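You operate a simulated robot arm through the tools that you are given. There is no shell and no other tool. Be economical: measure what you need, move in short steps, check, and stop when the job is done.

You are at the controls of a simulated two-armed robot. One attempt, no reset.

JOB
Move the JOB 29 block to TEST and the JOB 27 block to READY, then rub off the blue smudge.
Fine: all on the whiteboard; put the eraser back and leave the green smudge. What is to be rubbed or washed off counts as gone when no trace of it is left.

The check looks at the end state, three seconds after you hand in, the way a careful person would. Anything else that was tipped, shoved, dropped, spilled or broken makes it a failure.

ROBOT AND FRAMES
Two 6-joint arms with fingered hands on one trunk, on a base that drives. Base frame: it is fixed to the floor where the robot stands at the start and does not move with it; the origin is under the middle of the robot, x ahead of it, y to its left, z up. Lengths are in cm, angles in degrees, forces in N, time in s.
The left shoulder is at the start at [7, 19.1, 125.4], the right one opposite. With the tool pointing down near the work surface each hand reaches from about 10 to 54 cm from the robot's upright axis, wherever it stands, measured 20 degrees to its own side. Places, roughly: READY rail [70, -20, 120]; TEST rail [70, 10, 120]; blue smudge [80, 90, 130]; green smudge [80, 60, 150]. Payload 4.7 kg a hand.
The TCP of each hand is the grasp point between the finger pads, 3.6 cm short of the fingertips. In the tool frame z runs along the fingers and y along their closing line. The gripper opens to 12 cm. The gripper's body begins 4.2 cm behind the TCP. The gripper is a hand of 5 fingers: y runs from the thumb to the fingers, the wrist lies at [-1.8, -11.3, -19.8] in the tool frame.
Orientation is told as [roll, pitch, yaw] about the base's x, y, z axes, in that order, counted from this pose: with the fingers straight down and the wrist toward the robot, the tool's x, y and z point along [0, 1, 0], [1, 0, 0] and [0, 0, -1] of the base frame.

CONTROLS
- The arms move only by the tool drive_tool. It takes "left_targets", "right_targets" or both (then of equal length, played together; a hand with none holds still); each is a list of rows, each an object (a shift or turn left out is 0) with "delta_pos": the shift along the tool's x, y, z in cm, a list of three; "rotation": the turn, a rotation vector about the tool's x, y, z in degrees, a list of three. In form: [{"delta_pos": [x, y, z], "rotation": [wx, wy, wz]}, ...]. A call has 1 to 12 rows; each row shifts and turns the commanded pose from where the row before left it, along the tool's axes as they then stand. A row lasts 0.2 s, in which the tool goes at most 5 cm and 8.6 degrees; a call with a longer step from one row to the next is refused whole. A pose out of reach is approached as far as the arm can. The call stops where the force on the tool passes 40 N (or 10 N more than at its start, if that is more) or the arm is blocked; 0.2 s more then pass. In this call time passes only in rows, and 0.2 s behind the last. It gives the time, the measured TCP pose, the force on the tool (base axes), the opening and the grip force at its end, in the units of the frame above (readings bear some noise), with the torque about the TCP (base axes, N m) and any sound that the robot's microphone picked up.
- Cameras (640 x 400 px; columns grow to the right, rows downward): "scene" is now at [13.15, 4, 152.38]; the picture's right is [0.44, -0.90, 0.00], its down [-0.14, -0.07, -0.99] and it looks along [0.89, 0.43, -0.16] (base axes); focal length 214 px, centre (320, 200). "left" rides on the left gripper at [-7.3, -9.1, -14.3] in its tool frame; the picture's right is [-0.80, -0.28, 0.53], its down [0.53, -0.73, 0.42] and it looks along [0.27, 0.62, 0.74] (tool axes); focal length 234 px, centre (320, 200). "right" rides on the right gripper at [7.3, -9.1, -14.3] in its tool frame; the picture's right is [-0.80, 0.28, -0.53], its down [-0.53, -0.73, 0.42] and it looks along [-0.27, 0.62, 0.74] (tool axes); focal length 234 px, centre (320, 200). There is no depth. A picture from a camera that has moved, and an enlarged one, comes with that camera's place and axes in the base frame and with its lens.
- get_image(camera): a new picture of that camera. It takes no simulated time.
- raise_lower(by): slides the trunk up (or, below 0, down) by that many cm; the arms and the scene camera ride with it, the base frame stays. It gives what a move gives, with no picture.
- roll_base(legs): drives the robot by 1 to 6 legs, each [ahead, left, turn to the left] in cm, cm and degrees, along the robot's own axes; the way and the turn of a leg run together, so that a leg with both is an arc; at most 150 cm and 180 degrees a leg. The arms and the cameras ride along, it lands a little off, and it stops where it bumps. It gives what a move gives.
- set_fingers(index, middle, ring, little, thumb_bend, thumb_turn, hand): sets how far each is bent, from 0 (flat) to 1 (curled in); at 0.3 the hand is open as for a grip, at 0.7 the pads meet at the TCP. One left out holds its place. A second passes; each finger stops where it meets its share of the squeeze, and holds until it gets a number again. It is the only way to open and close the hand. It gives what a move gives, with no picture; readings hold the bend of each and the force on index, middle, ring, little, thumb and palm. thumb_turn goes from beside the hand (0) to across from the fingers (1), as for a grip.
- aim_head(pan, tilt): turns the head with the scene camera to pan (to the left, within 86 degrees either way) and tilt (down, from -29 to 69), counted from straight ahead of the robot. It gives what a move gives.
- zoom(camera, box): a new picture of the part [left, top, right, bottom] of that camera's present view, enlarged. It takes no simulated time.
- hand_in(): hands the job in; it is judged then, once.

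Work in short steps. Places have to be worked out from the pictures, the camera data and where the tool is seen: move nearer, look again, correct. Check each grasp and each placing, and mend what went wrong. You have 120 turns and 88 pictures in all, those below and enlarged ones among them. Open the grippers and draw the arms clear of the work before you hand the job in, unless the task says otherwise; then end with one line.

The tools are called after "Emit:" as a command line: name --argument value ..., lists and objects as JSON in quotes. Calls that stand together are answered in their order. drive_tool: Moves the arms, as the interface text tells. Its arguments: {"type":"object","properties":{"left_targets":{"type":"array"},"right_targets":{"type":"array"}},"required":[]} The other tools are called the same way: raise_lower (by) slides the trunk up or down; set_fingers (index, middle, ring, little, thumb_bend, thumb_turn, hand) moves the fingers one by one; roll_base (legs) drives the base; aim_head (pan, tilt) turns the head that bears the scene camera; get_image (camera) takes a picture; zoom (camera, box) takes an enlarged picture of a part of a camera's view; hand_in () hands the job in.

At the start:

```text
time_s: 0.0
left_tool_pos: [30.0, 41.42, 145.96]
left_tcp_rot: [0.1, 0.0, 0.0]
left_ft_force: [-0.1, 0.1, -0.6]
left_torque: [0.02, 0.04, 0.02]
left_opening: 11.95
left_grip_force: 0.0
left_shape: jaw
left_bend: [0.3, 0.3, 0.3, 0.3, 0.3, 0.98]
left_finger forces: [0.1, 0.1, 0.0, 0.1, 0.0, 0.0]
right_tool_pos: [65.0, 5.73, 162.01]
right_tcp_rot: [0.0, 0.0, 0.0]
right_ft_force: [-0.2, 0.1, 0.1]
right_torque: [0.02, 0.02, 0.01]
right_opening: 11.96
right_grip_force: 0.3
right_shape: jaw
right_bend: [0.3, 0.3, 0.3, 0.3, 0.3, 0.98]
right_finger forces: [0.0, 0.0, 0.0, 0.0, 0.0, 0.0]
trunk travel left (down, up): [-73.1, 20.9]
robot x, y, heading: [0.03, 0.08, -0.1]
head pan, tilt: [25.8, 9.0]
```

scene: 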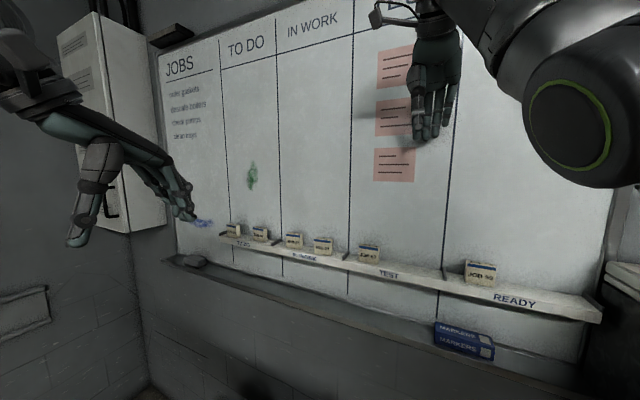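
right: 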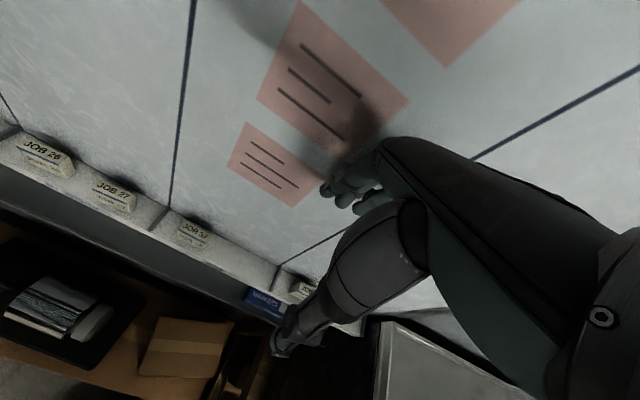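
left: 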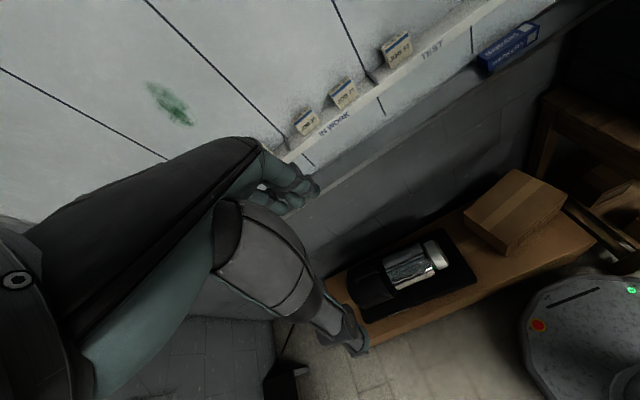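

The scene shows a rail with six blocks, a tray with an eraser at the lower left, and the smudges. I zoom to read the block labels.

Emit:
zoom --camera "scene" --box '[210, 200, 390, 312]'

Emit:
zoom --camera "scene" --box '[140, 180, 300, 280]'

```text
3.56 times, centred on (300, 256) of scene
camera zoom: at [13.15, 4.0, 152.38], right [0.44, -0.9, 0.0], down [-0.14, -0.07, -0.99], along [0.89, 0.43, -0.16], focal length 763 px, centre (391, 1)
```

zoom: 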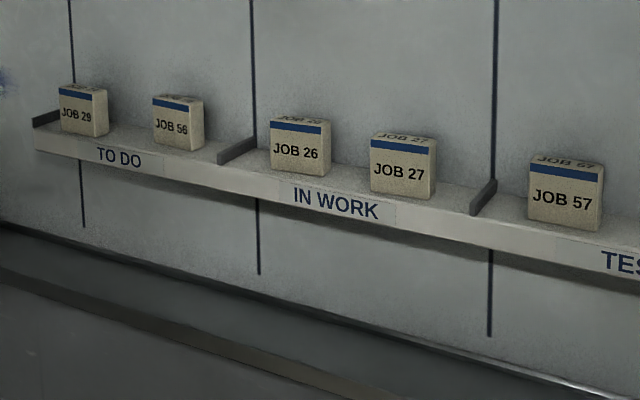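

```text
4.00 times, centred on (220, 230) of scene
camera zoom: at [13.15, 4.0, 152.38], right [0.44, -0.9, 0.0], down [-0.14, -0.07, -0.99], along [0.89, 0.43, -0.16], focal length 858 px, centre (720, 80)
```

zoom: 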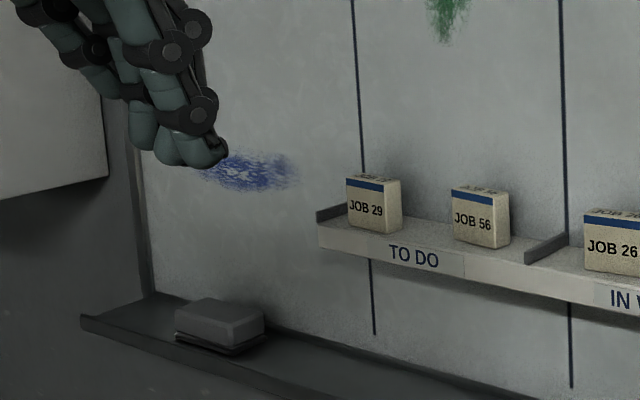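

Triangulating with the left camera, the block fronts lie at x≈72.5, z≈127: JOB 29 y≈71, 56 y≈57, 26 y≈42, 27 y≈32, 57 y≈17, and one in READY at y≈-9.5. I look down to see what stands between me and the board.

Emit:
aim_head --pan 15 --tilt 55

Emit:
get_image --camera "scene"

```text
time_s: 1.1
left_tool_pos: [29.86, 41.59, 145.99]
left_tcp_rot: [0.0, 0.1, -0.1]
left_ft_force: [-0.4, 0.2, -0.4]
left_torque: [-0.02, 0.02, -0.03]
left_opening: 11.96
left_grip_force: 0.1
left_shape: jaw
left_bend: [0.3, 0.3, 0.3, 0.3, 0.3, 0.98]
left_finger forces: [0.0, 0.0, 0.0, 0.1, 0.0, 0.0]
right_tool_pos: [64.98, 5.72, 161.89]
right_tcp_rot: [0.0, 0.0, 0.0]
right_ft_force: [0.9, 0.6, -0.5]
right_torque: [-0.03, 0.0, 0.04]
right_opening: 11.95
right_grip_force: 0.1
right_shape: jaw
right_bend: [0.3, 0.3, 0.3, 0.3, 0.3, 0.98]
right_finger forces: [0.0, 0.0, 0.0, 0.0, 0.0, 0.0]
trunk travel left (down, up): [-73.1, 20.9]
robot x, y, heading: [0.16, -0.09, 0.1]
head pan, tilt: [15.0, 55.0]
```

```text
82 pictures are left
camera scene: at [11.76, 1.82, 145.39], right [0.26, -0.97, 0.0], down [-0.79, -0.21, -0.57], along [0.55, 0.15, -0.82], focal length 214 px, centre (320, 200)
```

scene: 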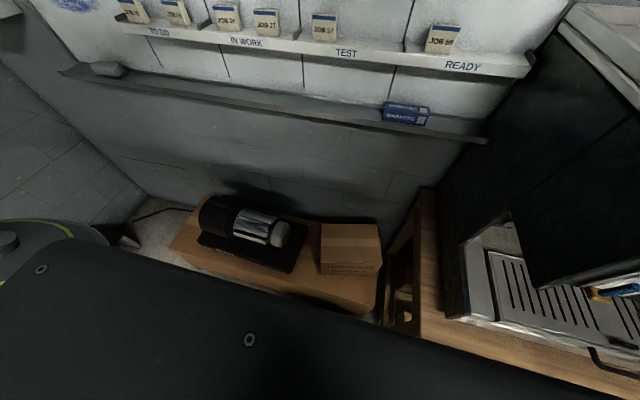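

A low bench stands in front of me, so I avoid driving forward and rely on arm reach. I get closer views of the blocks, rail and depth from the wrist cameras.

Emit:
zoom --camera "right" --box '[0, 100, 240, 250]'

Emit:
zoom --camera "left" --box '[270, 0, 510, 150]'

Emit:
zoom --camera "scene" --box '[110, 0, 350, 150]'

```text
2.67 times, centred on (120, 175) of right
camera zoom: at [55.86, 12.91, 176.38], right [0.28, -0.8, 0.53], down [-0.73, -0.53, -0.42], along [0.62, -0.27, -0.74], focal length 624 px, centre (853, 267)
```

zoom: 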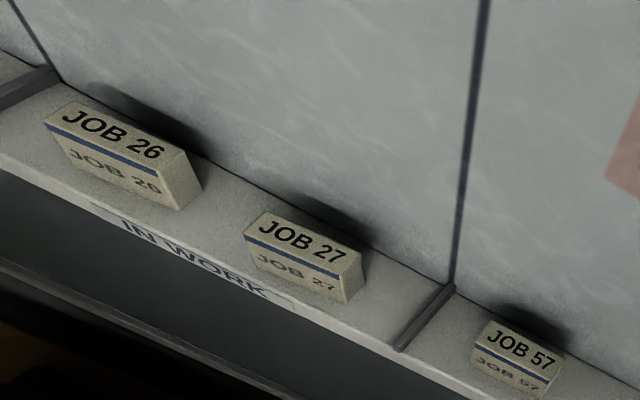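

```text
2.67 times, centred on (390, 75) of left
camera zoom: at [20.85, 34.19, 160.22], right [-0.28, -0.8, -0.53], down [-0.73, 0.53, -0.42], along [0.62, 0.27, -0.74], focal length 624 px, centre (133, 533)
```

zoom: 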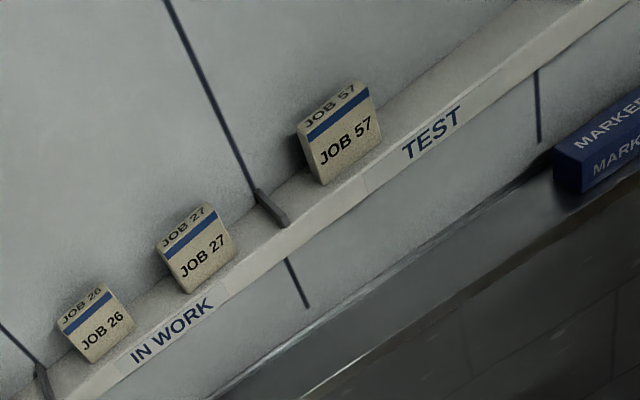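

```text
2.67 times, centred on (230, 75) of scene
camera zoom: at [11.76, 1.82, 145.39], right [0.26, -0.97, 0.0], down [-0.79, -0.21, -0.57], along [0.55, 0.15, -0.82], focal length 572 px, centre (560, 533)
```

zoom: 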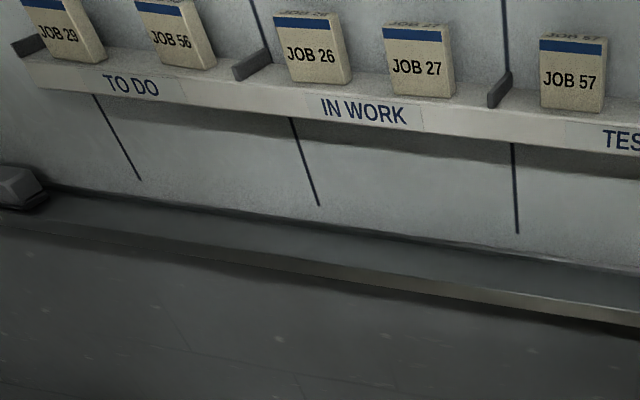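

The blocks look about 5.4 wide, 2.4 deep, 5 high, mid-rail (rail x≈70–76, top z≈124), with board at x≈76. I look at the left hand to learn its finger layout before choosing a grip.

Emit:
aim_head --pan 55 --tilt 10

Emit:
get_image --camera "scene"

Emit:
zoom --camera "left" --box '[180, 120, 420, 370]'

```text
time_s: 2.3
left_tool_pos: [29.97, 41.53, 146.02]
left_tcp_rot: [0.0, 0.0, 0.0]
left_ft_force: [-0.5, -0.2, -0.1]
left_torque: [-0.01, -0.03, -0.04]
left_opening: 11.94
left_grip_force: 0.2
left_shape: jaw
left_bend: [0.3, 0.3, 0.3, 0.3, 0.3, 0.98]
left_finger forces: [0.1, 0.0, 0.0, 0.1, 0.0, 0.1]
right_tool_pos: [65.1, 5.78, 161.93]
right_tcp_rot: [0.0, 0.0, -0.1]
right_ft_force: [-0.1, 0.9, 0.0]
right_torque: [0.04, 0.01, -0.02]
right_opening: 11.95
right_grip_force: 0.0
right_shape: jaw
right_bend: [0.3, 0.3, 0.3, 0.3, 0.3, 0.98]
right_finger forces: [0.0, 0.0, 0.1, 0.0, 0.0, 0.0]
trunk travel left (down, up): [-73.1, 20.9]
robot x, y, heading: [-0.06, 0.2, -0.1]
head pan, tilt: [55.0, 10.0]
```

```text
78 pictures are left
camera scene: at [10.14, 7.57, 152.22], right [0.82, -0.57, 0.0], down [-0.1, -0.14, -0.98], along [0.57, 0.81, -0.17], focal length 214 px, centre (320, 200)
```

scene: 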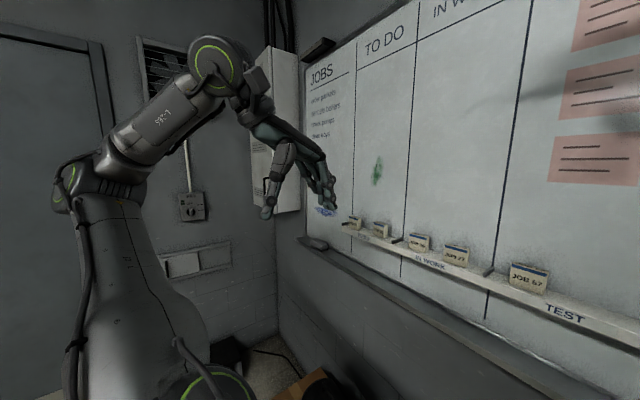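

```text
1.60 times, centred on (300, 245) of left
camera zoom: at [20.85, 34.19, 160.22], right [-0.28, -0.8, -0.53], down [-0.73, 0.53, -0.42], along [0.62, 0.27, -0.74], focal length 375 px, centre (352, 128)
```

zoom: 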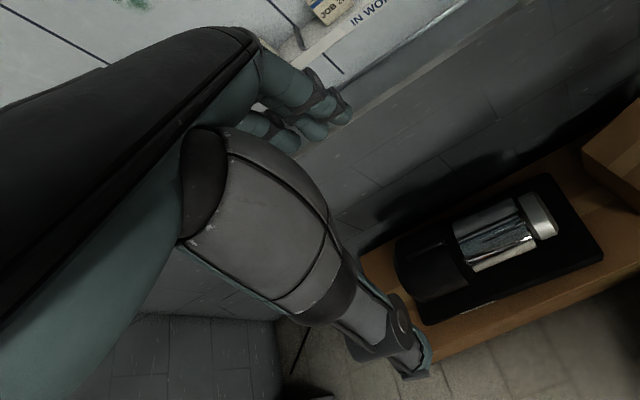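

Emit:
zoom --camera "scene" --box '[220, 60, 380, 260]'

```text
2.00 times, centred on (300, 160) of scene
camera zoom: at [10.14, 7.57, 152.22], right [0.82, -0.57, 0.0], down [-0.1, -0.14, -0.98], along [0.57, 0.81, -0.17], focal length 429 px, centre (360, 280)
```

zoom: 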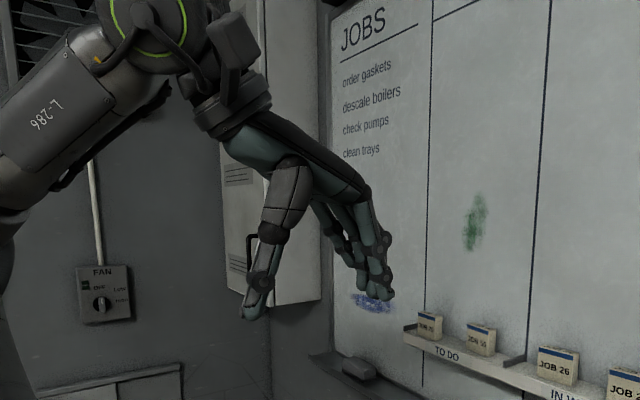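

Hand layout is clear: palm tilted, thumb on robot side. I'll bring the left hand into a "handshake" pose (fingers toward the board, closing along y), first forward 20 cm then turning.

Emit:
drive_tool --left_targets '[{"delta_pos": [0, 4, 0]}, {"delta_pos": [0, 4, 0]}, {"delta_pos": [0, 4, 0]}, {"delta_pos": [0, 4, 0]}, {"delta_pos": [0, 4, 0]}, {"rotation": [-4.949, -4.949, -4.949]}, {"rotation": [-4.949, -4.949, -4.949]}, {"rotation": [-4.949, -4.949, -4.949]}, {"rotation": [-4.949, -4.949, -4.949]}, {"rotation": [-4.949, -4.949, -4.949]}, {"rotation": [-4.949, -4.949, -4.949]}, {"rotation": [-4.949, -4.949, -4.949]}]'

Emit:
drive_tool --left_targets '[{"rotation": [-4.949, -4.949, -4.949]}, {"rotation": [-4.949, -4.949, -4.949]}, {"rotation": [-4.949, -4.949, -4.949]}, {"rotation": [-4.949, -4.949, -4.949]}, {"rotation": [-4.949, -4.949, -4.949]}, {"rotation": [-4.949, -4.949, -4.949]}, {"rotation": [-4.949, -4.949, -4.949]}]'

Emit:
get_image --camera "scene"

Emit:
get_image --camera "left"

```text
time_s: 4.9
left_tool_pos: [48.94, 40.83, 145.1]
left_tcp_rot: [-45.1, -19.4, 45.1]
left_ft_force: [0.4, -0.4, -0.4]
left_torque: [-0.01, 0.04, -0.07]
left_opening: 11.99
left_grip_force: 0.0
left_shape: jaw
left_bend: [0.3, 0.3, 0.3, 0.3, 0.3, 0.98]
left_finger forces: [0.0, 0.0, 0.0, 0.0, 0.0, 0.0]
left hand out of reach, approached as far as the arm can: row 4, 5, 10, 11
right_tool_pos: [65.01, 6.03, 161.79]
right_tcp_rot: [-0.1, 0.0, 0.1]
right_ft_force: [0.8, -0.1, -0.2]
right_torque: [-0.08, 0.03, -0.02]
right_opening: 11.97
right_grip_force: 0.1
right_shape: jaw
right_bend: [0.3, 0.3, 0.3, 0.3, 0.3, 0.98]
right_finger forces: [0.0, 0.0, 0.0, 0.0, 0.0, 0.0]
trunk travel left (down, up): [-73.1, 20.9]
robot x, y, heading: [0.29, 0.31, -0.1]
head pan, tilt: [55.0, 10.0]
```

```text
time_s: 6.5
left_tool_pos: [49.16, 46.38, 147.61]
left_tcp_rot: [-90.1, 0.0, 90.1]
left_ft_force: [0.0, -0.6, 0.3]
left_torque: [0.0, 0.03, 0.02]
left_opening: 11.99
left_grip_force: 0.0
left_shape: jaw
left_bend: [0.3, 0.3, 0.3, 0.3, 0.3, 0.98]
left_finger forces: [0.0, 0.0, 0.0, 0.0, 0.1, 0.0]
left hand out of reach, approached as far as the arm can: row 4, 5, 6, 7
right_tool_pos: [65.01, 5.71, 162.0]
right_tcp_rot: [0.0, 0.0, 0.0]
right_ft_force: [0.9, -0.9, -0.4]
right_torque: [0.04, 0.0, 0.0]
right_opening: 11.99
right_grip_force: 0.1
right_shape: jaw
right_bend: [0.3, 0.3, 0.3, 0.3, 0.3, 0.98]
right_finger forces: [0.1, 0.0, 0.0, 0.1, 0.0, 0.2]
trunk travel left (down, up): [-73.1, 20.9]
robot x, y, heading: [0.07, -0.04, -0.0]
head pan, tilt: [55.0, 10.0]
```

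```text
75 pictures are left
camera scene: at [10.15, 7.45, 152.23], right [0.82, -0.57, 0.0], down [-0.1, -0.14, -0.98], along [0.56, 0.81, -0.17], focal length 214 px, centre (320, 200)
```

scene: 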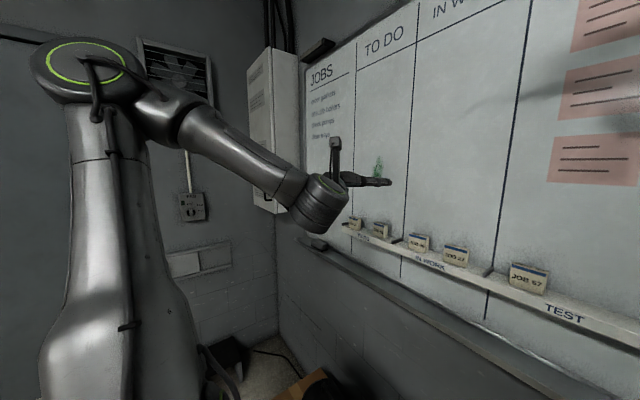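

```text
74 pictures are left
camera left: at [34.95, 37.25, 154.71], right [0.52, -0.28, 0.8], down [0.42, -0.73, -0.53], along [0.74, 0.62, -0.26], focal length 234 px, centre (320, 200)
```

left: 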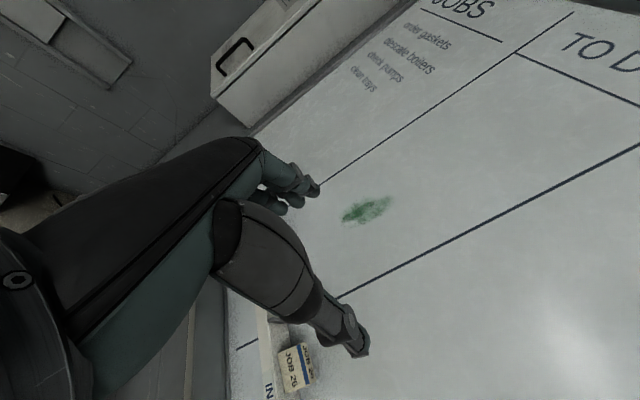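

The wrist turned properly but x=50 seemed too close for this pose. I move outward to about [60, 62, 140] where the arm should unfold better.

Emit:
drive_tool --left_targets '[{"delta_pos": [1, 4, 2]}, {"delta_pos": [1, 4, 2]}, {"delta_pos": [1, 4, 2]}, {"delta_pos": [1, 4, 2]}, {"delta_pos": [1, 4, 2]}]'

Emit:
get_image --camera "left"

```text
time_s: 7.7
left_tool_pos: [60.14, 65.56, 141.43]
left_tcp_rot: [-90.0, 0.1, 89.9]
left_ft_force: [0.1, -0.5, -1.2]
left_torque: [0.04, -0.03, -0.07]
left_opening: 11.97
left_grip_force: 0.1
left_shape: jaw
left_bend: [0.3, 0.3, 0.3, 0.3, 0.3, 0.98]
left_finger forces: [0.0, 0.0, 0.0, 0.0, 0.1, 0.1]
left hand out of reach, approached as far as the arm can: row 3
right_tool_pos: [65.02, 6.23, 161.97]
right_tcp_rot: [-0.1, -0.1, 0.1]
right_ft_force: [-0.2, 0.2, 0.0]
right_torque: [-0.01, -0.02, 0.01]
right_opening: 11.99
right_grip_force: 0.0
right_shape: jaw
right_bend: [0.3, 0.3, 0.3, 0.3, 0.3, 0.98]
right_finger forces: [0.0, 0.0, 0.1, 0.0, 0.0, 0.0]
trunk travel left (down, up): [-73.1, 20.9]
robot x, y, heading: [0.19, 0.07, -0.3]
head pan, tilt: [55.0, 10.0]
```

```text
73 pictures are left
camera left: at [45.9, 56.47, 148.59], right [0.53, -0.28, 0.8], down [0.42, -0.73, -0.53], along [0.74, 0.62, -0.27], focal length 234 px, centre (320, 200)
```

left: 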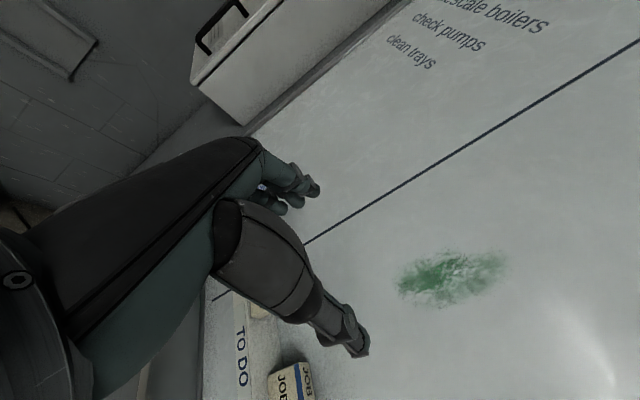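

Good reach here; board at x≈76.7. I zoom the scene camera on JOB 29 and its divider to judge clearances relative to the hand.

Emit:
zoom --camera "scene" --box '[300, 130, 460, 270]'

```text
2.86 times, centred on (380, 200) of scene
camera zoom: at [10.15, 7.95, 152.19], right [0.82, -0.57, 0.0], down [-0.1, -0.14, -0.98], along [0.56, 0.81, -0.18], focal length 613 px, centre (149, 200)
```

zoom: 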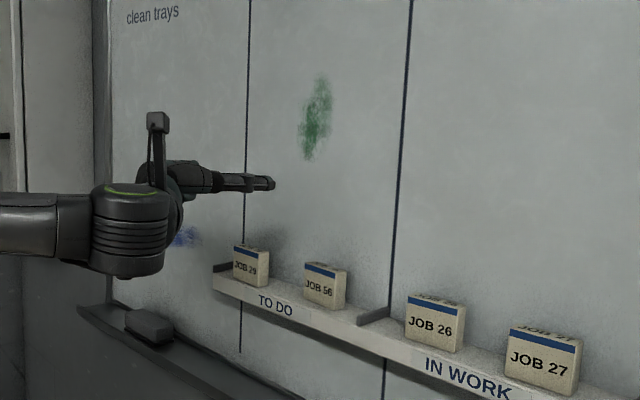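

The thumb sits level with the TCP and ring/little lie on +x, so a purely horizontal grip would put them into the rail. I'll pitch the fingers down to about 25° forward of vertical, keeping the closing line along y.

Emit:
drive_tool --left_targets '[{"rotation": [0, 8.125, 0]}, {"rotation": [0, 8.125, 0]}, {"rotation": [0, 8.125, 0]}, {"rotation": [0, 8.125, 0]}, {"rotation": [0, 8.125, 0]}, {"rotation": [0, 8.125, 0]}, {"rotation": [0, 8.125, 0]}, {"rotation": [0, 8.125, 0]}]'

Emit:
set_fingers --hand "left" --index 0.42 --middle 0.42 --ring 0.42 --little 0.42 --thumb_bend 0.42

Emit:
get_image --camera "left"

Emit:
get_image --camera "scene"

```text
time_s: 9.5
left_tool_pos: [57.89, 73.8, 135.5]
left_tcp_rot: [-25.7, -0.1, 89.3]
left_ft_force: [-0.1, -0.1, 0.3]
left_torque: [-0.03, -0.04, 0.02]
left_opening: 11.97
left_grip_force: 0.0
left_shape: jaw
left_bend: [0.3, 0.3, 0.3, 0.3, 0.3, 0.98]
left_finger forces: [0.0, 0.0, 0.0, 0.1, 0.0, 0.0]
left hand out of reach, approached as far as the arm can: row 6, 7, 8
right_tool_pos: [65.15, 5.95, 161.82]
right_tcp_rot: [-0.1, -0.1, 0.0]
right_ft_force: [0.6, 0.8, -0.1]
right_torque: [-0.02, -0.02, 0.0]
right_opening: 11.95
right_grip_force: 0.1
right_shape: jaw
right_bend: [0.3, 0.3, 0.3, 0.3, 0.3, 0.98]
right_finger forces: [0.0, 0.0, 0.1, 0.0, 0.0, 0.1]
trunk travel left (down, up): [-73.1, 20.9]
robot x, y, heading: [0.08, 0.1, -0.3]
head pan, tilt: [55.0, 10.0]
```

```text
time_s: 10.5
left_tool_pos: [57.74, 73.59, 135.77]
left_tcp_rot: [-25.9, -0.1, 89.4]
left_ft_force: [0.7, -0.2, 1.3]
left_torque: [0.01, 0.0, 0.02]
left_opening: 8.77
left_grip_force: 0.1
left_shape: fingers
left_bend: [0.42, 0.42, 0.42, 0.42, 0.42, 0.98]
left_finger forces: [0.0, 0.0, 0.0, 0.0, 0.0, 0.0]
right_tool_pos: [64.98, 5.9, 161.98]
right_tcp_rot: [0.1, 0.0, -0.1]
right_ft_force: [0.8, 0.5, 0.5]
right_torque: [-0.02, 0.03, 0.02]
right_opening: 11.98
right_grip_force: 0.0
right_shape: jaw
right_bend: [0.3, 0.3, 0.3, 0.3, 0.3, 0.98]
right_finger forces: [0.1, 0.0, 0.1, 0.0, 0.0, 0.1]
trunk travel left (down, up): [-73.1, 20.9]
robot x, y, heading: [-0.08, 0.29, 0.1]
head pan, tilt: [55.0, 10.0]
```

```text
71 pictures are left
camera left: at [57.96, 64.42, 151.65], right [0.95, -0.29, -0.12], down [-0.3, -0.73, -0.62], along [0.09, 0.62, -0.78], focal length 234 px, centre (320, 200)
```

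left: 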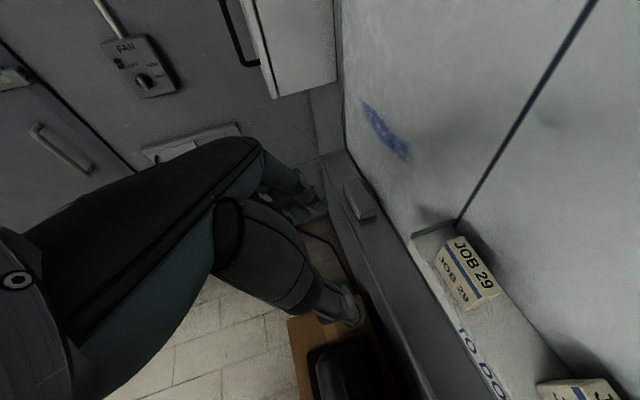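

```text
70 pictures are left
camera scene: at [10.12, 7.58, 152.23], right [0.82, -0.57, 0.0], down [-0.1, -0.14, -0.98], along [0.56, 0.81, -0.17], focal length 214 px, centre (320, 200)
```

scene: 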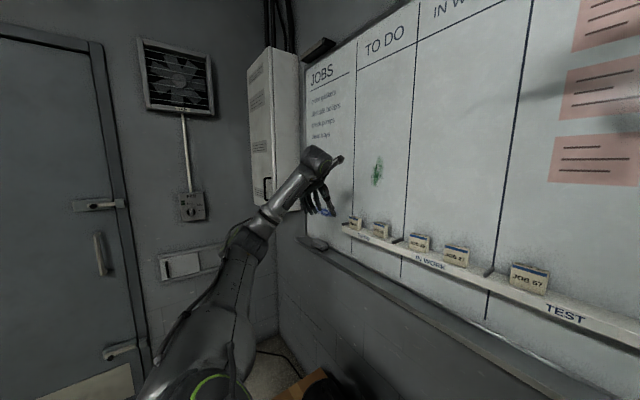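

The arm is nearly stretched out here; the robot should stand further left. I draw the hand in to the right first, then drive 28 cm left.

Emit:
drive_tool --left_targets '[{"delta_pos": [0, -4, -1]}, {"delta_pos": [0, -4, -1]}, {"delta_pos": [0, -4, -1]}, {"delta_pos": [0, -4, -1]}, {"delta_pos": [0, -4, 0]}, {"delta_pos": [0, -4, 0]}, {"delta_pos": [0, -4, 0]}]'

Emit:
roll_base --legs '[[0, 28, 0]]'

Emit:
get_image --camera "left"

Emit:
get_image --camera "scene"

```text
time_s: 12.1
left_tool_pos: [44.1, 56.62, 131.67]
left_tcp_rot: [-25.2, 0.0, 89.8]
left_ft_force: [-0.7, 0.0, 0.6]
left_torque: [-0.03, 0.0, 0.02]
left_opening: 8.76
left_grip_force: 0.2
left_shape: fingers
left_bend: [0.42, 0.42, 0.42, 0.42, 0.42, 0.98]
left_finger forces: [0.1, 0.0, 0.0, 0.0, 0.0, 0.1]
left hand out of reach, approached as far as the arm can: row 1, 2, 3, 4, 5, 6, 7
right_tool_pos: [64.84, 5.54, 162.12]
right_tcp_rot: [-0.1, 0.0, 0.0]
right_ft_force: [-0.3, 0.7, -0.4]
right_torque: [0.0, 0.0, -0.02]
right_opening: 11.98
right_grip_force: 0.1
right_shape: jaw
right_bend: [0.3, 0.3, 0.3, 0.3, 0.3, 0.98]
right_finger forces: [0.0, 0.0, 0.0, 0.0, 0.0, 0.0]
trunk travel left (down, up): [-73.1, 20.9]
robot x, y, heading: [-0.18, -0.1, -0.2]
head pan, tilt: [55.0, 10.0]
```

```text
time_s: 14.0
left_tool_pos: [44.2, 84.5, 131.77]
left_tcp_rot: [-25.2, 0.0, 90.0]
left_ft_force: [0.6, 0.0, -0.1]
left_torque: [-0.01, 0.0, 0.03]
left_opening: 8.77
left_grip_force: 0.1
left_shape: fingers
left_bend: [0.42, 0.42, 0.42, 0.42, 0.42, 0.98]
left_finger forces: [0.0, 0.0, 0.1, 0.0, 0.0, 0.0]
right_tool_pos: [65.01, 33.63, 161.97]
right_tcp_rot: [0.1, 0.1, -0.1]
right_ft_force: [0.6, 0.0, 0.2]
right_torque: [0.03, 0.02, 0.0]
right_opening: 11.95
right_grip_force: 0.0
right_shape: jaw
right_bend: [0.3, 0.3, 0.3, 0.3, 0.3, 0.98]
right_finger forces: [0.1, 0.0, 0.0, 0.0, 0.0, 0.0]
trunk travel left (down, up): [-73.1, 20.9]
robot x, y, heading: [0.09, 28.41, 0.0]
head pan, tilt: [55.0, 10.0]
```

```text
69 pictures are left
camera left: at [44.73, 75.43, 147.67], right [0.95, -0.28, -0.13], down [-0.3, -0.73, -0.61], along [0.07, 0.62, -0.78], focal length 234 px, centre (320, 200)
```

left: 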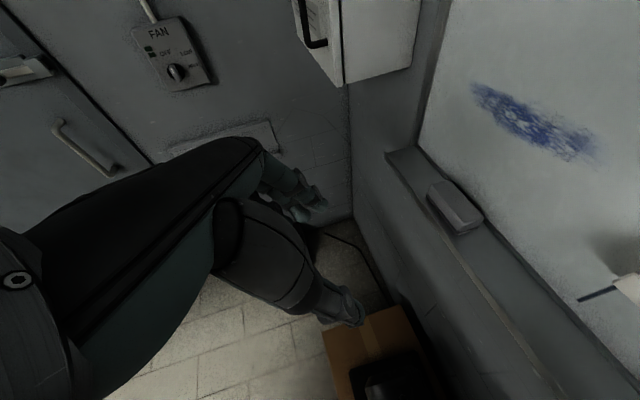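

```text
68 pictures are left
camera scene: at [10.12, 35.54, 152.24], right [0.82, -0.57, 0.0], down [-0.1, -0.14, -0.98], along [0.57, 0.81, -0.17], focal length 214 px, centre (320, 200)
```

scene: 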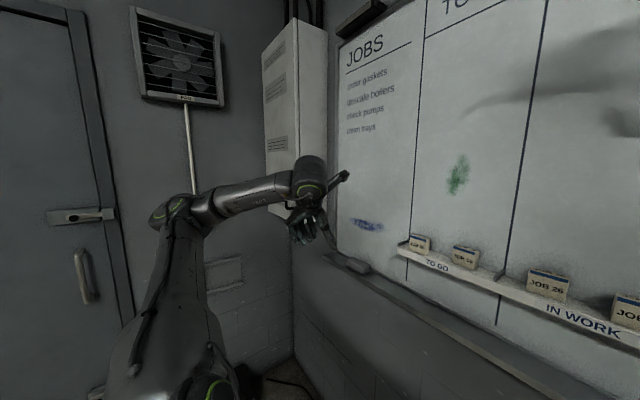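

Robot is now at y≈28. I move the hand to above JOB 29, target about [70, 69.5, 139].

Emit:
drive_tool --left_targets '[{"delta_pos": [-3.79, -2.14, 0.67]}, {"delta_pos": [-3.79, -2.14, 0.67]}, {"delta_pos": [-3.79, -2.14, 0.67]}, {"delta_pos": [-3.79, -2.14, 0.67]}, {"delta_pos": [-3.79, -2.14, 0.67]}, {"delta_pos": [-3.79, -2.14, 0.67]}, {"delta_pos": [-3.79, -2.14, 0.67]}]'

Emit:
get_image --camera "left"

```text
time_s: 15.6
left_tool_pos: [51.89, 84.1, 134.48]
left_tcp_rot: [-25.2, 0.1, 89.7]
left_ft_force: [0.2, -0.3, -0.1]
left_torque: [-0.01, 0.0, 0.01]
left_opening: 8.78
left_grip_force: 0.0
left_shape: fingers
left_bend: [0.42, 0.42, 0.42, 0.42, 0.42, 0.98]
left_finger forces: [0.0, 0.0, 0.0, 0.0, 0.0, 0.0]
left hand out of reach, approached as far as the arm can: row 2, 3, 4, 5, 6, 7
right_tool_pos: [65.02, 33.75, 162.02]
right_tcp_rot: [0.1, -0.1, -0.1]
right_ft_force: [0.2, -0.2, -0.1]
right_torque: [0.0, -0.03, -0.02]
right_opening: 11.98
right_grip_force: 0.2
right_shape: jaw
right_bend: [0.3, 0.3, 0.3, 0.3, 0.3, 0.98]
right_finger forces: [0.0, 0.0, 0.1, 0.0, 0.1, 0.1]
trunk travel left (down, up): [-73.1, 20.9]
robot x, y, heading: [0.08, 27.94, -0.1]
head pan, tilt: [55.0, 10.0]
```

```text
67 pictures are left
camera left: at [52.36, 74.96, 150.39], right [0.95, -0.28, -0.13], down [-0.3, -0.73, -0.61], along [0.08, 0.62, -0.78], focal length 234 px, centre (320, 200)
```

left: 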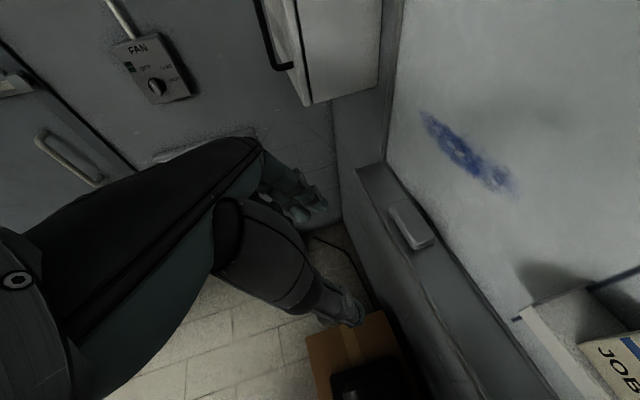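

The arm stalls in this orientation closer in, so base and trunk motion may help. I look down to judge how much room the base has forward and to the left.

Emit:
aim_head --pan 0 --tilt 69

Emit:
get_image --camera "scene"

Emit:
aim_head --pan 70 --tilt 60

Emit:
get_image --camera "scene"

```text
time_s: 16.9
left_tool_pos: [51.91, 84.14, 134.41]
left_tcp_rot: [-25.3, 0.1, 89.8]
left_ft_force: [0.6, -0.1, 0.0]
left_torque: [0.01, -0.01, 0.03]
left_opening: 8.74
left_grip_force: 0.0
left_shape: fingers
left_bend: [0.42, 0.42, 0.42, 0.42, 0.42, 0.98]
left_finger forces: [0.0, 0.0, 0.0, 0.0, 0.0, 0.0]
right_tool_pos: [65.1, 33.94, 161.85]
right_tcp_rot: [0.0, 0.1, -0.1]
right_ft_force: [-0.2, -0.4, -0.2]
right_torque: [0.01, 0.01, 0.03]
right_opening: 11.97
right_grip_force: 0.0
right_shape: jaw
right_bend: [0.3, 0.3, 0.3, 0.3, 0.3, 0.98]
right_finger forces: [0.0, 0.1, 0.0, 0.0, 0.1, 0.0]
trunk travel left (down, up): [-73.1, 20.9]
robot x, y, heading: [0.29, 28.22, -0.1]
head pan, tilt: [0.0, 68.8]
```

```text
66 pictures are left
camera scene: at [10.38, 28.14, 143.85], right [0.0, -1.0, 0.0], down [-0.93, 0.0, -0.36], along [0.36, 0.0, -0.93], focal length 214 px, centre (320, 200)
```

scene: 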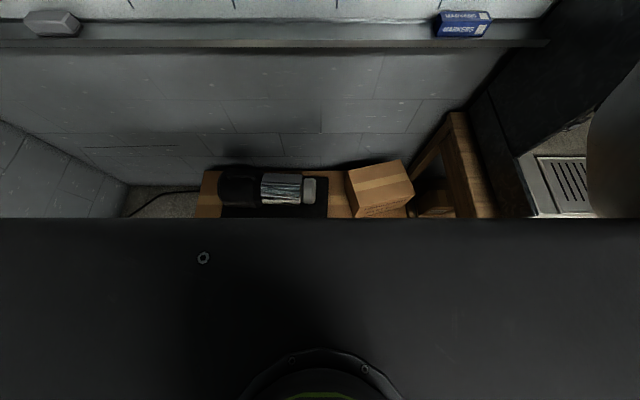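

```text
time_s: 18.3
left_tool_pos: [52.01, 84.22, 134.32]
left_tcp_rot: [-25.0, 0.2, 89.8]
left_ft_force: [-0.1, 0.3, -0.6]
left_torque: [0.0, 0.0, 0.0]
left_opening: 8.72
left_grip_force: 0.1
left_shape: fingers
left_bend: [0.42, 0.42, 0.42, 0.42, 0.42, 0.98]
left_finger forces: [0.1, 0.1, 0.1, 0.0, 0.0, 0.1]
right_tool_pos: [64.9, 34.0, 161.95]
right_tcp_rot: [0.0, 0.0, -0.1]
right_ft_force: [0.1, -0.1, -0.2]
right_torque: [0.02, 0.01, 0.03]
right_opening: 11.96
right_grip_force: 0.1
right_shape: jaw
right_bend: [0.3, 0.3, 0.3, 0.3, 0.3, 0.98]
right_finger forces: [0.0, 0.1, 0.0, 0.0, 0.0, 0.0]
trunk travel left (down, up): [-73.1, 20.9]
robot x, y, heading: [0.16, 27.96, -0.0]
head pan, tilt: [70.0, 60.0]
```

```text
65 pictures are left
camera scene: at [7.09, 34.39, 144.78], right [0.94, -0.34, 0.0], down [-0.3, -0.81, -0.5], along [0.17, 0.47, -0.87], focal length 214 px, centre (320, 200)
```

scene: 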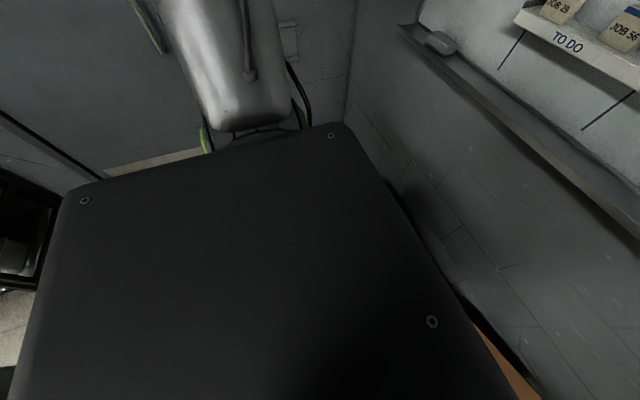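

Base has almost no room forward (bench front ≈x31), so I return toward the fingers-forward pose, which reaches easily; ring and little will be curled away so only index/middle and thumb grip. First turn back partway and check.

Emit:
drive_tool --left_targets '[{"delta_pos": [0, 0, -1], "rotation": [0, -8.125, 0]}, {"delta_pos": [0, 0, -1], "rotation": [0, -8.125, 0]}, {"rotation": [0, -8.125, 0]}, {"rotation": [0, -8.125, 0]}]'

Emit:
set_fingers --hand "left" --ring 1.0 --little 1.0

```text
time_s: 19.3
left_tool_pos: [51.59, 83.1, 135.73]
left_tcp_rot: [-57.8, 0.0, 89.9]
left_ft_force: [-0.4, 0.4, 0.3]
left_torque: [0.01, -0.02, 0.01]
left_opening: 8.71
left_grip_force: 0.1
left_shape: fingers
left_bend: [0.42, 0.42, 0.42, 0.42, 0.42, 0.98]
left_finger forces: [0.0, 0.1, 0.0, 0.0, 0.0, 0.0]
left hand out of reach, approached as far as the arm can: row 4
right_tool_pos: [65.05, 33.63, 161.92]
right_tcp_rot: [0.1, 0.0, -0.1]
right_ft_force: [0.8, 0.1, -0.3]
right_torque: [-0.03, 0.01, -0.01]
right_opening: 11.98
right_grip_force: 0.2
right_shape: jaw
right_bend: [0.3, 0.3, 0.3, 0.3, 0.3, 0.98]
right_finger forces: [0.0, 0.0, 0.0, 0.0, 0.1, 0.1]
trunk travel left (down, up): [-73.1, 20.9]
robot x, y, heading: [0.02, 28.35, 0.2]
head pan, tilt: [70.0, 60.0]
```

```text
time_s: 20.3
left_tool_pos: [51.51, 83.18, 135.76]
left_tcp_rot: [-57.6, 0.2, 89.9]
left_ft_force: [-0.2, -0.5, 0.0]
left_torque: [0.02, 0.0, 0.01]
left_opening: 8.7
left_grip_force: 0.1
left_shape: fingers
left_bend: [0.42, 0.42, 1.0, 1.0, 0.42, 0.98]
left_finger forces: [0.0, 0.0, 0.0, 0.0, 0.0, 0.0]
right_tool_pos: [65.06, 33.89, 162.03]
right_tcp_rot: [0.1, 0.0, -0.1]
right_ft_force: [0.2, -0.3, 0.3]
right_torque: [0.0, 0.02, -0.02]
right_opening: 11.96
right_grip_force: 0.0
right_shape: jaw
right_bend: [0.3, 0.3, 0.3, 0.3, 0.3, 0.98]
right_finger forces: [0.1, 0.0, 0.0, 0.0, 0.1, 0.0]
trunk travel left (down, up): [-73.1, 20.9]
robot x, y, heading: [0.05, 28.16, 0.1]
head pan, tilt: [70.0, 60.0]
```

The command follows the actual pose, good. I finish turning to about a=82° and look.

Emit:
drive_tool --left_targets '[{"delta_pos": [0, -2, 0], "rotation": [0, -8.2, 0]}, {"delta_pos": [0, -2, 0], "rotation": [0, -8.2, 0]}, {"delta_pos": [0, -2, 0], "rotation": [0, -8.2, 0]}, {"delta_pos": [0, -2, 0]}]'

Emit:
aim_head --pan 40 --tilt 15

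Emit:
get_image --camera "left"

Emit:
get_image --camera "scene"

```text
time_s: 21.3
left_tool_pos: [53.12, 77.15, 136.46]
left_tcp_rot: [-82.1, 0.1, 89.8]
left_ft_force: [-0.1, -0.5, 0.5]
left_torque: [0.03, 0.02, 0.02]
left_opening: 8.72
left_grip_force: 0.1
left_shape: fingers
left_bend: [0.42, 0.42, 1.0, 1.0, 0.42, 0.98]
left_finger forces: [0.1, 0.0, 0.1, 0.1, 0.1, 0.1]
left hand out of reach, approached as far as the arm can: row 3, 4
right_tool_pos: [65.0, 33.77, 161.99]
right_tcp_rot: [0.1, 0.0, -0.1]
right_ft_force: [0.3, -1.0, -0.9]
right_torque: [0.01, -0.01, -0.03]
right_opening: 11.94
right_grip_force: 0.1
right_shape: jaw
right_bend: [0.3, 0.3, 0.3, 0.3, 0.3, 0.98]
right_finger forces: [0.1, 0.0, 0.0, 0.1, 0.1, 0.1]
trunk travel left (down, up): [-73.1, 20.9]
robot x, y, heading: [-0.18, 28.25, -0.2]
head pan, tilt: [70.0, 60.0]
```

```text
time_s: 22.4
left_tool_pos: [53.07, 77.18, 136.45]
left_tcp_rot: [-82.2, 0.1, 89.7]
left_ft_force: [-0.3, -0.3, -0.3]
left_torque: [-0.01, 0.02, -0.02]
left_opening: 8.74
left_grip_force: 0.1
left_shape: fingers
left_bend: [0.42, 0.42, 1.0, 1.0, 0.42, 0.98]
left_finger forces: [0.1, 0.0, 0.1, 0.1, 0.0, 0.0]
right_tool_pos: [65.03, 33.75, 161.93]
right_tcp_rot: [0.0, 0.0, -0.1]
right_ft_force: [-0.1, -0.2, 0.0]
right_torque: [-0.02, 0.01, -0.01]
right_opening: 11.97
right_grip_force: 0.0
right_shape: jaw
right_bend: [0.3, 0.3, 0.3, 0.3, 0.3, 0.98]
right_finger forces: [0.1, 0.0, 0.1, 0.0, 0.0, 0.1]
trunk travel left (down, up): [-73.1, 20.9]
robot x, y, heading: [0.3, 28.2, -0.2]
head pan, tilt: [40.0, 15.0]
```

```text
64 pictures are left
camera left: at [39.86, 68.06, 145.51], right [0.63, -0.28, 0.73], down [0.35, -0.73, -0.58], along [0.7, 0.62, -0.36], focal length 234 px, centre (320, 200)
```

left: 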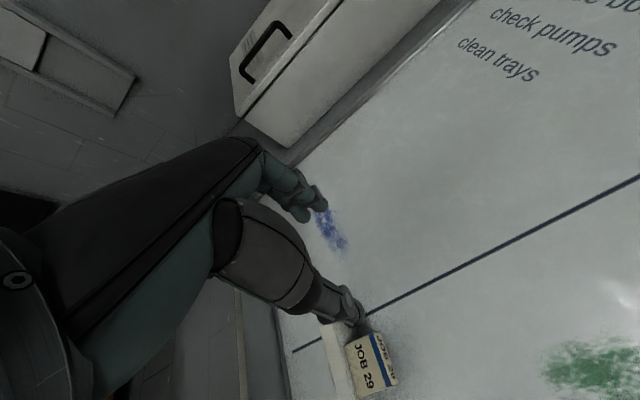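

```text
63 pictures are left
camera scene: at [11.98, 34.1, 151.4], right [0.64, -0.77, 0.0], down [-0.2, -0.17, -0.97], along [0.74, 0.62, -0.26], focal length 214 px, centre (320, 200)
```

scene: 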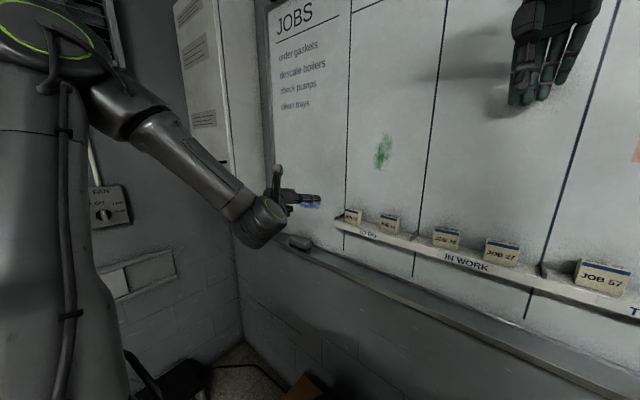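

The wrist was too close to the shoulder (fold limit). I go forward 10 cm and right a bit at current height.

Emit:
drive_tool --left_targets '[{"delta_pos": [0, -1, 4]}, {"delta_pos": [0, -2, 4]}, {"delta_pos": [0, -2, 2]}, {"delta_pos": [0, -2, 0]}]'

Emit:
get_image --camera "left"

Emit:
zoom --camera "scene" --box '[240, 140, 440, 265]'

```text
time_s: 23.4
left_tool_pos: [55.85, 78.94, 136.72]
left_tcp_rot: [-82.2, 0.1, 89.7]
left_ft_force: [0.1, -0.7, -0.1]
left_torque: [0.01, -0.01, 0.03]
left_opening: 8.7
left_grip_force: 0.0
left_shape: fingers
left_bend: [0.42, 0.42, 1.0, 1.0, 0.42, 0.98]
left_finger forces: [0.1, 0.0, 0.0, 0.1, 0.1, 0.0]
left hand out of reach, approached as far as the arm can: row 1, 2, 3, 4
right_tool_pos: [64.98, 33.72, 162.06]
right_tcp_rot: [-0.1, 0.0, -0.1]
right_ft_force: [0.0, -0.5, 0.5]
right_torque: [-0.01, 0.0, 0.01]
right_opening: 11.98
right_grip_force: 0.1
right_shape: jaw
right_bend: [0.3, 0.3, 0.3, 0.3, 0.3, 0.98]
right_finger forces: [0.0, 0.0, 0.1, 0.1, 0.1, 0.0]
trunk travel left (down, up): [-73.1, 20.9]
robot x, y, heading: [0.38, 27.78, -0.1]
head pan, tilt: [40.0, 15.0]
```

```text
62 pictures are left
camera left: at [42.68, 69.88, 145.75], right [0.63, -0.28, 0.73], down [0.34, -0.74, -0.58], along [0.7, 0.62, -0.36], focal length 234 px, centre (320, 200)
```

left: 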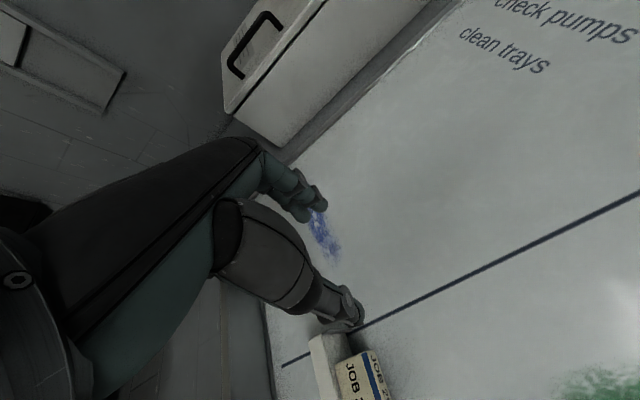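

```text
3.20 times, centred on (340, 202) of scene
camera zoom: at [11.92, 34.1, 151.41], right [0.64, -0.77, 0.0], down [-0.2, -0.17, -0.97], along [0.74, 0.62, -0.26], focal length 686 px, centre (256, 192)
```

zoom: 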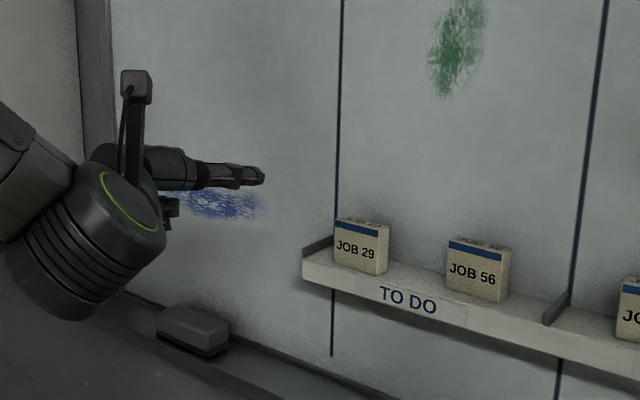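

The data show hand yaw 90° only works when the wrist lies well left of the shoulder. A front/back pinch with yaw 0 and fingers tilted ~30° forward suits this hand better: fingers hang vertically behind the block (≈3.5 cm gap). I turn to that pose.

Emit:
drive_tool --left_targets '[{"rotation": [3.383, 3.383, 6.933]}, {"rotation": [3.383, 3.383, 6.933]}, {"rotation": [3.383, 3.383, 6.933]}, {"rotation": [3.383, 3.383, 6.933]}, {"rotation": [3.383, 3.383, 6.933]}, {"rotation": [3.383, 3.383, 6.933]}, {"rotation": [3.383, 3.383, 6.933]}, {"rotation": [3.383, 3.383, 6.933]}, {"rotation": [3.383, 3.383, 6.933]}, {"rotation": [3.383, 3.383, 6.933]}, {"rotation": [3.383, 3.383, 6.933]}, {"rotation": [3.383, 3.383, 6.933]}]'

Emit:
set_fingers --hand "left" --index 0.55 --middle 0.55 --ring 0.55 --little 0.55 --thumb_bend 0.5

Emit:
get_image --camera "left"

Emit:
get_image --camera "scene"

```text
time_s: 26.0
left_tool_pos: [57.82, 72.97, 134.59]
left_tcp_rot: [0.0, -30.2, 0.0]
left_ft_force: [-0.1, 0.6, -0.7]
left_torque: [0.0, 0.02, 0.03]
left_opening: 8.72
left_grip_force: 0.1
left_shape: fingers
left_bend: [0.42, 0.42, 1.0, 1.0, 0.42, 0.98]
left_finger forces: [0.0, 0.0, 0.0, 0.0, 0.0, 0.0]
left hand out of reach, approached as far as the arm can: row 4, 5, 6, 7
right_tool_pos: [65.1, 33.82, 162.04]
right_tcp_rot: [0.1, 0.1, -0.2]
right_ft_force: [0.2, -0.1, 0.0]
right_torque: [0.02, -0.02, -0.01]
right_opening: 11.94
right_grip_force: 0.0
right_shape: jaw
right_bend: [0.3, 0.3, 0.3, 0.3, 0.3, 0.98]
right_finger forces: [0.1, 0.0, 0.0, 0.1, 0.1, 0.0]
trunk travel left (down, up): [-73.1, 20.9]
robot x, y, heading: [-0.03, 27.96, -0.1]
head pan, tilt: [40.0, 15.0]
```

```text
time_s: 27.0
left_tool_pos: [57.83, 72.92, 134.74]
left_tcp_rot: [-0.1, -30.3, 0.0]
left_ft_force: [-0.1, -0.6, 0.5]
left_torque: [-0.02, -0.02, 0.0]
left_opening: 5.61
left_grip_force: 0.1
left_shape: fingers
left_bend: [0.55, 0.55, 0.55, 0.55, 0.5, 0.98]
left_finger forces: [0.0, 0.0, 0.1, 0.0, 0.1, 0.0]
right_tool_pos: [65.04, 33.86, 161.94]
right_tcp_rot: [-0.1, 0.1, -0.1]
right_ft_force: [0.0, 0.5, 0.3]
right_torque: [0.02, -0.02, 0.01]
right_opening: 11.95
right_grip_force: 0.2
right_shape: jaw
right_bend: [0.3, 0.3, 0.3, 0.3, 0.3, 0.98]
right_finger forces: [0.1, 0.1, 0.0, 0.0, 0.0, 0.1]
trunk travel left (down, up): [-73.1, 20.9]
robot x, y, heading: [-0.26, 28.14, 0.1]
head pan, tilt: [40.0, 15.0]
```

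```text
60 pictures are left
camera left: at [42.71, 65.65, 142.36], right [0.02, -0.81, -0.59], down [-0.42, 0.53, -0.74], along [0.91, 0.26, -0.32], focal length 234 px, centre (320, 200)
```

left: 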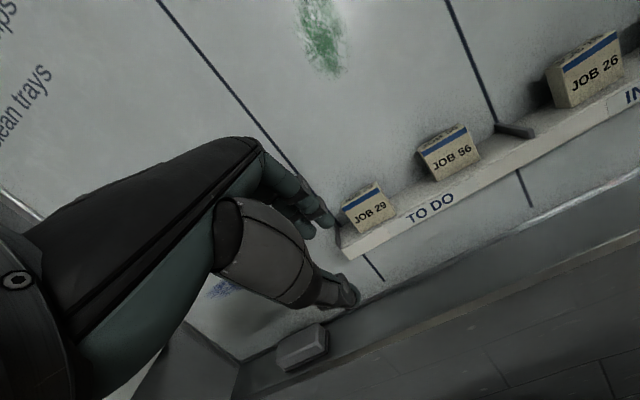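

```text
59 pictures are left
camera scene: at [11.97, 34.12, 151.41], right [0.64, -0.77, 0.0], down [-0.2, -0.17, -0.97], along [0.74, 0.62, -0.26], focal length 214 px, centre (320, 200)
```

scene: 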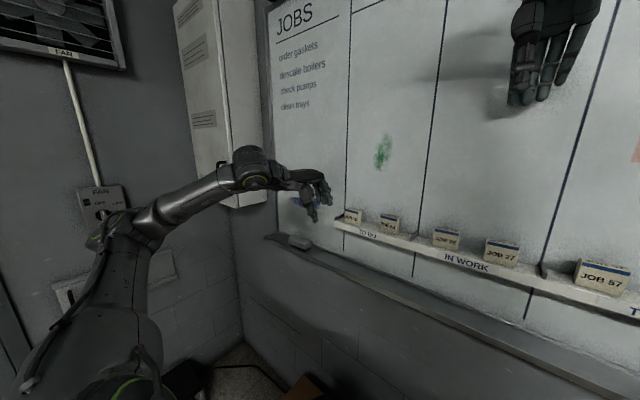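

This pose works well. I raise and move to about [69, 69.5, 141], then inspect the finger profile relative to block and board.

Emit:
drive_tool --left_targets '[{"delta_pos": [-1.13, 4.3, 0]}, {"delta_pos": [-1.13, 4.3, 0]}, {"delta_pos": [-1.13, 4.3, 0]}]'

Emit:
zoom --camera "scene" --box '[270, 140, 430, 240]'

Emit:
get_image --camera "left"

```text
time_s: 27.8
left_tool_pos: [68.79, 69.33, 141.28]
left_tcp_rot: [0.1, -30.1, -0.1]
left_ft_force: [-0.3, -0.3, 0.3]
left_torque: [0.05, -0.02, 0.04]
left_opening: 5.59
left_grip_force: 0.0
left_shape: fingers
left_bend: [0.55, 0.55, 0.55, 0.55, 0.5, 0.98]
left_finger forces: [0.1, 0.0, 0.0, 0.0, 0.0, 0.0]
right_tool_pos: [65.0, 33.8, 162.15]
right_tcp_rot: [0.2, 0.0, 0.0]
right_ft_force: [0.9, -0.1, -0.7]
right_torque: [0.04, -0.02, 0.0]
right_opening: 11.97
right_grip_force: 0.2
right_shape: jaw
right_bend: [0.3, 0.3, 0.3, 0.3, 0.3, 0.98]
right_finger forces: [0.0, 0.1, 0.1, 0.1, 0.0, 0.1]
trunk travel left (down, up): [-73.1, 20.9]
robot x, y, heading: [-0.12, 28.31, -0.0]
head pan, tilt: [40.0, 15.0]
```

```text
4.00 times, centred on (350, 190) of scene
camera zoom: at [11.98, 33.91, 151.42], right [0.64, -0.77, 0.0], down [-0.2, -0.17, -0.97], along [0.74, 0.62, -0.26], focal length 858 px, centre (200, 240)
```

zoom: 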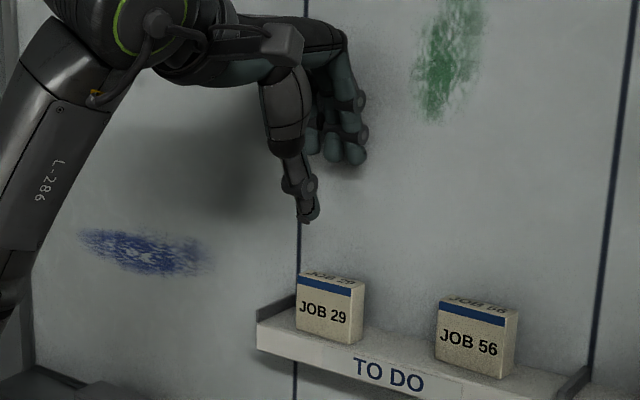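

```text
57 pictures are left
camera left: at [53.74, 62.07, 148.97], right [0.02, -0.8, -0.59], down [-0.42, 0.53, -0.74], along [0.91, 0.26, -0.33], focal length 234 px, centre (320, 200)
```

left: 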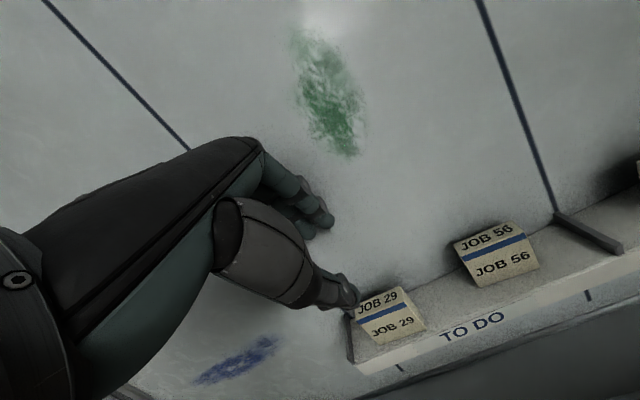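

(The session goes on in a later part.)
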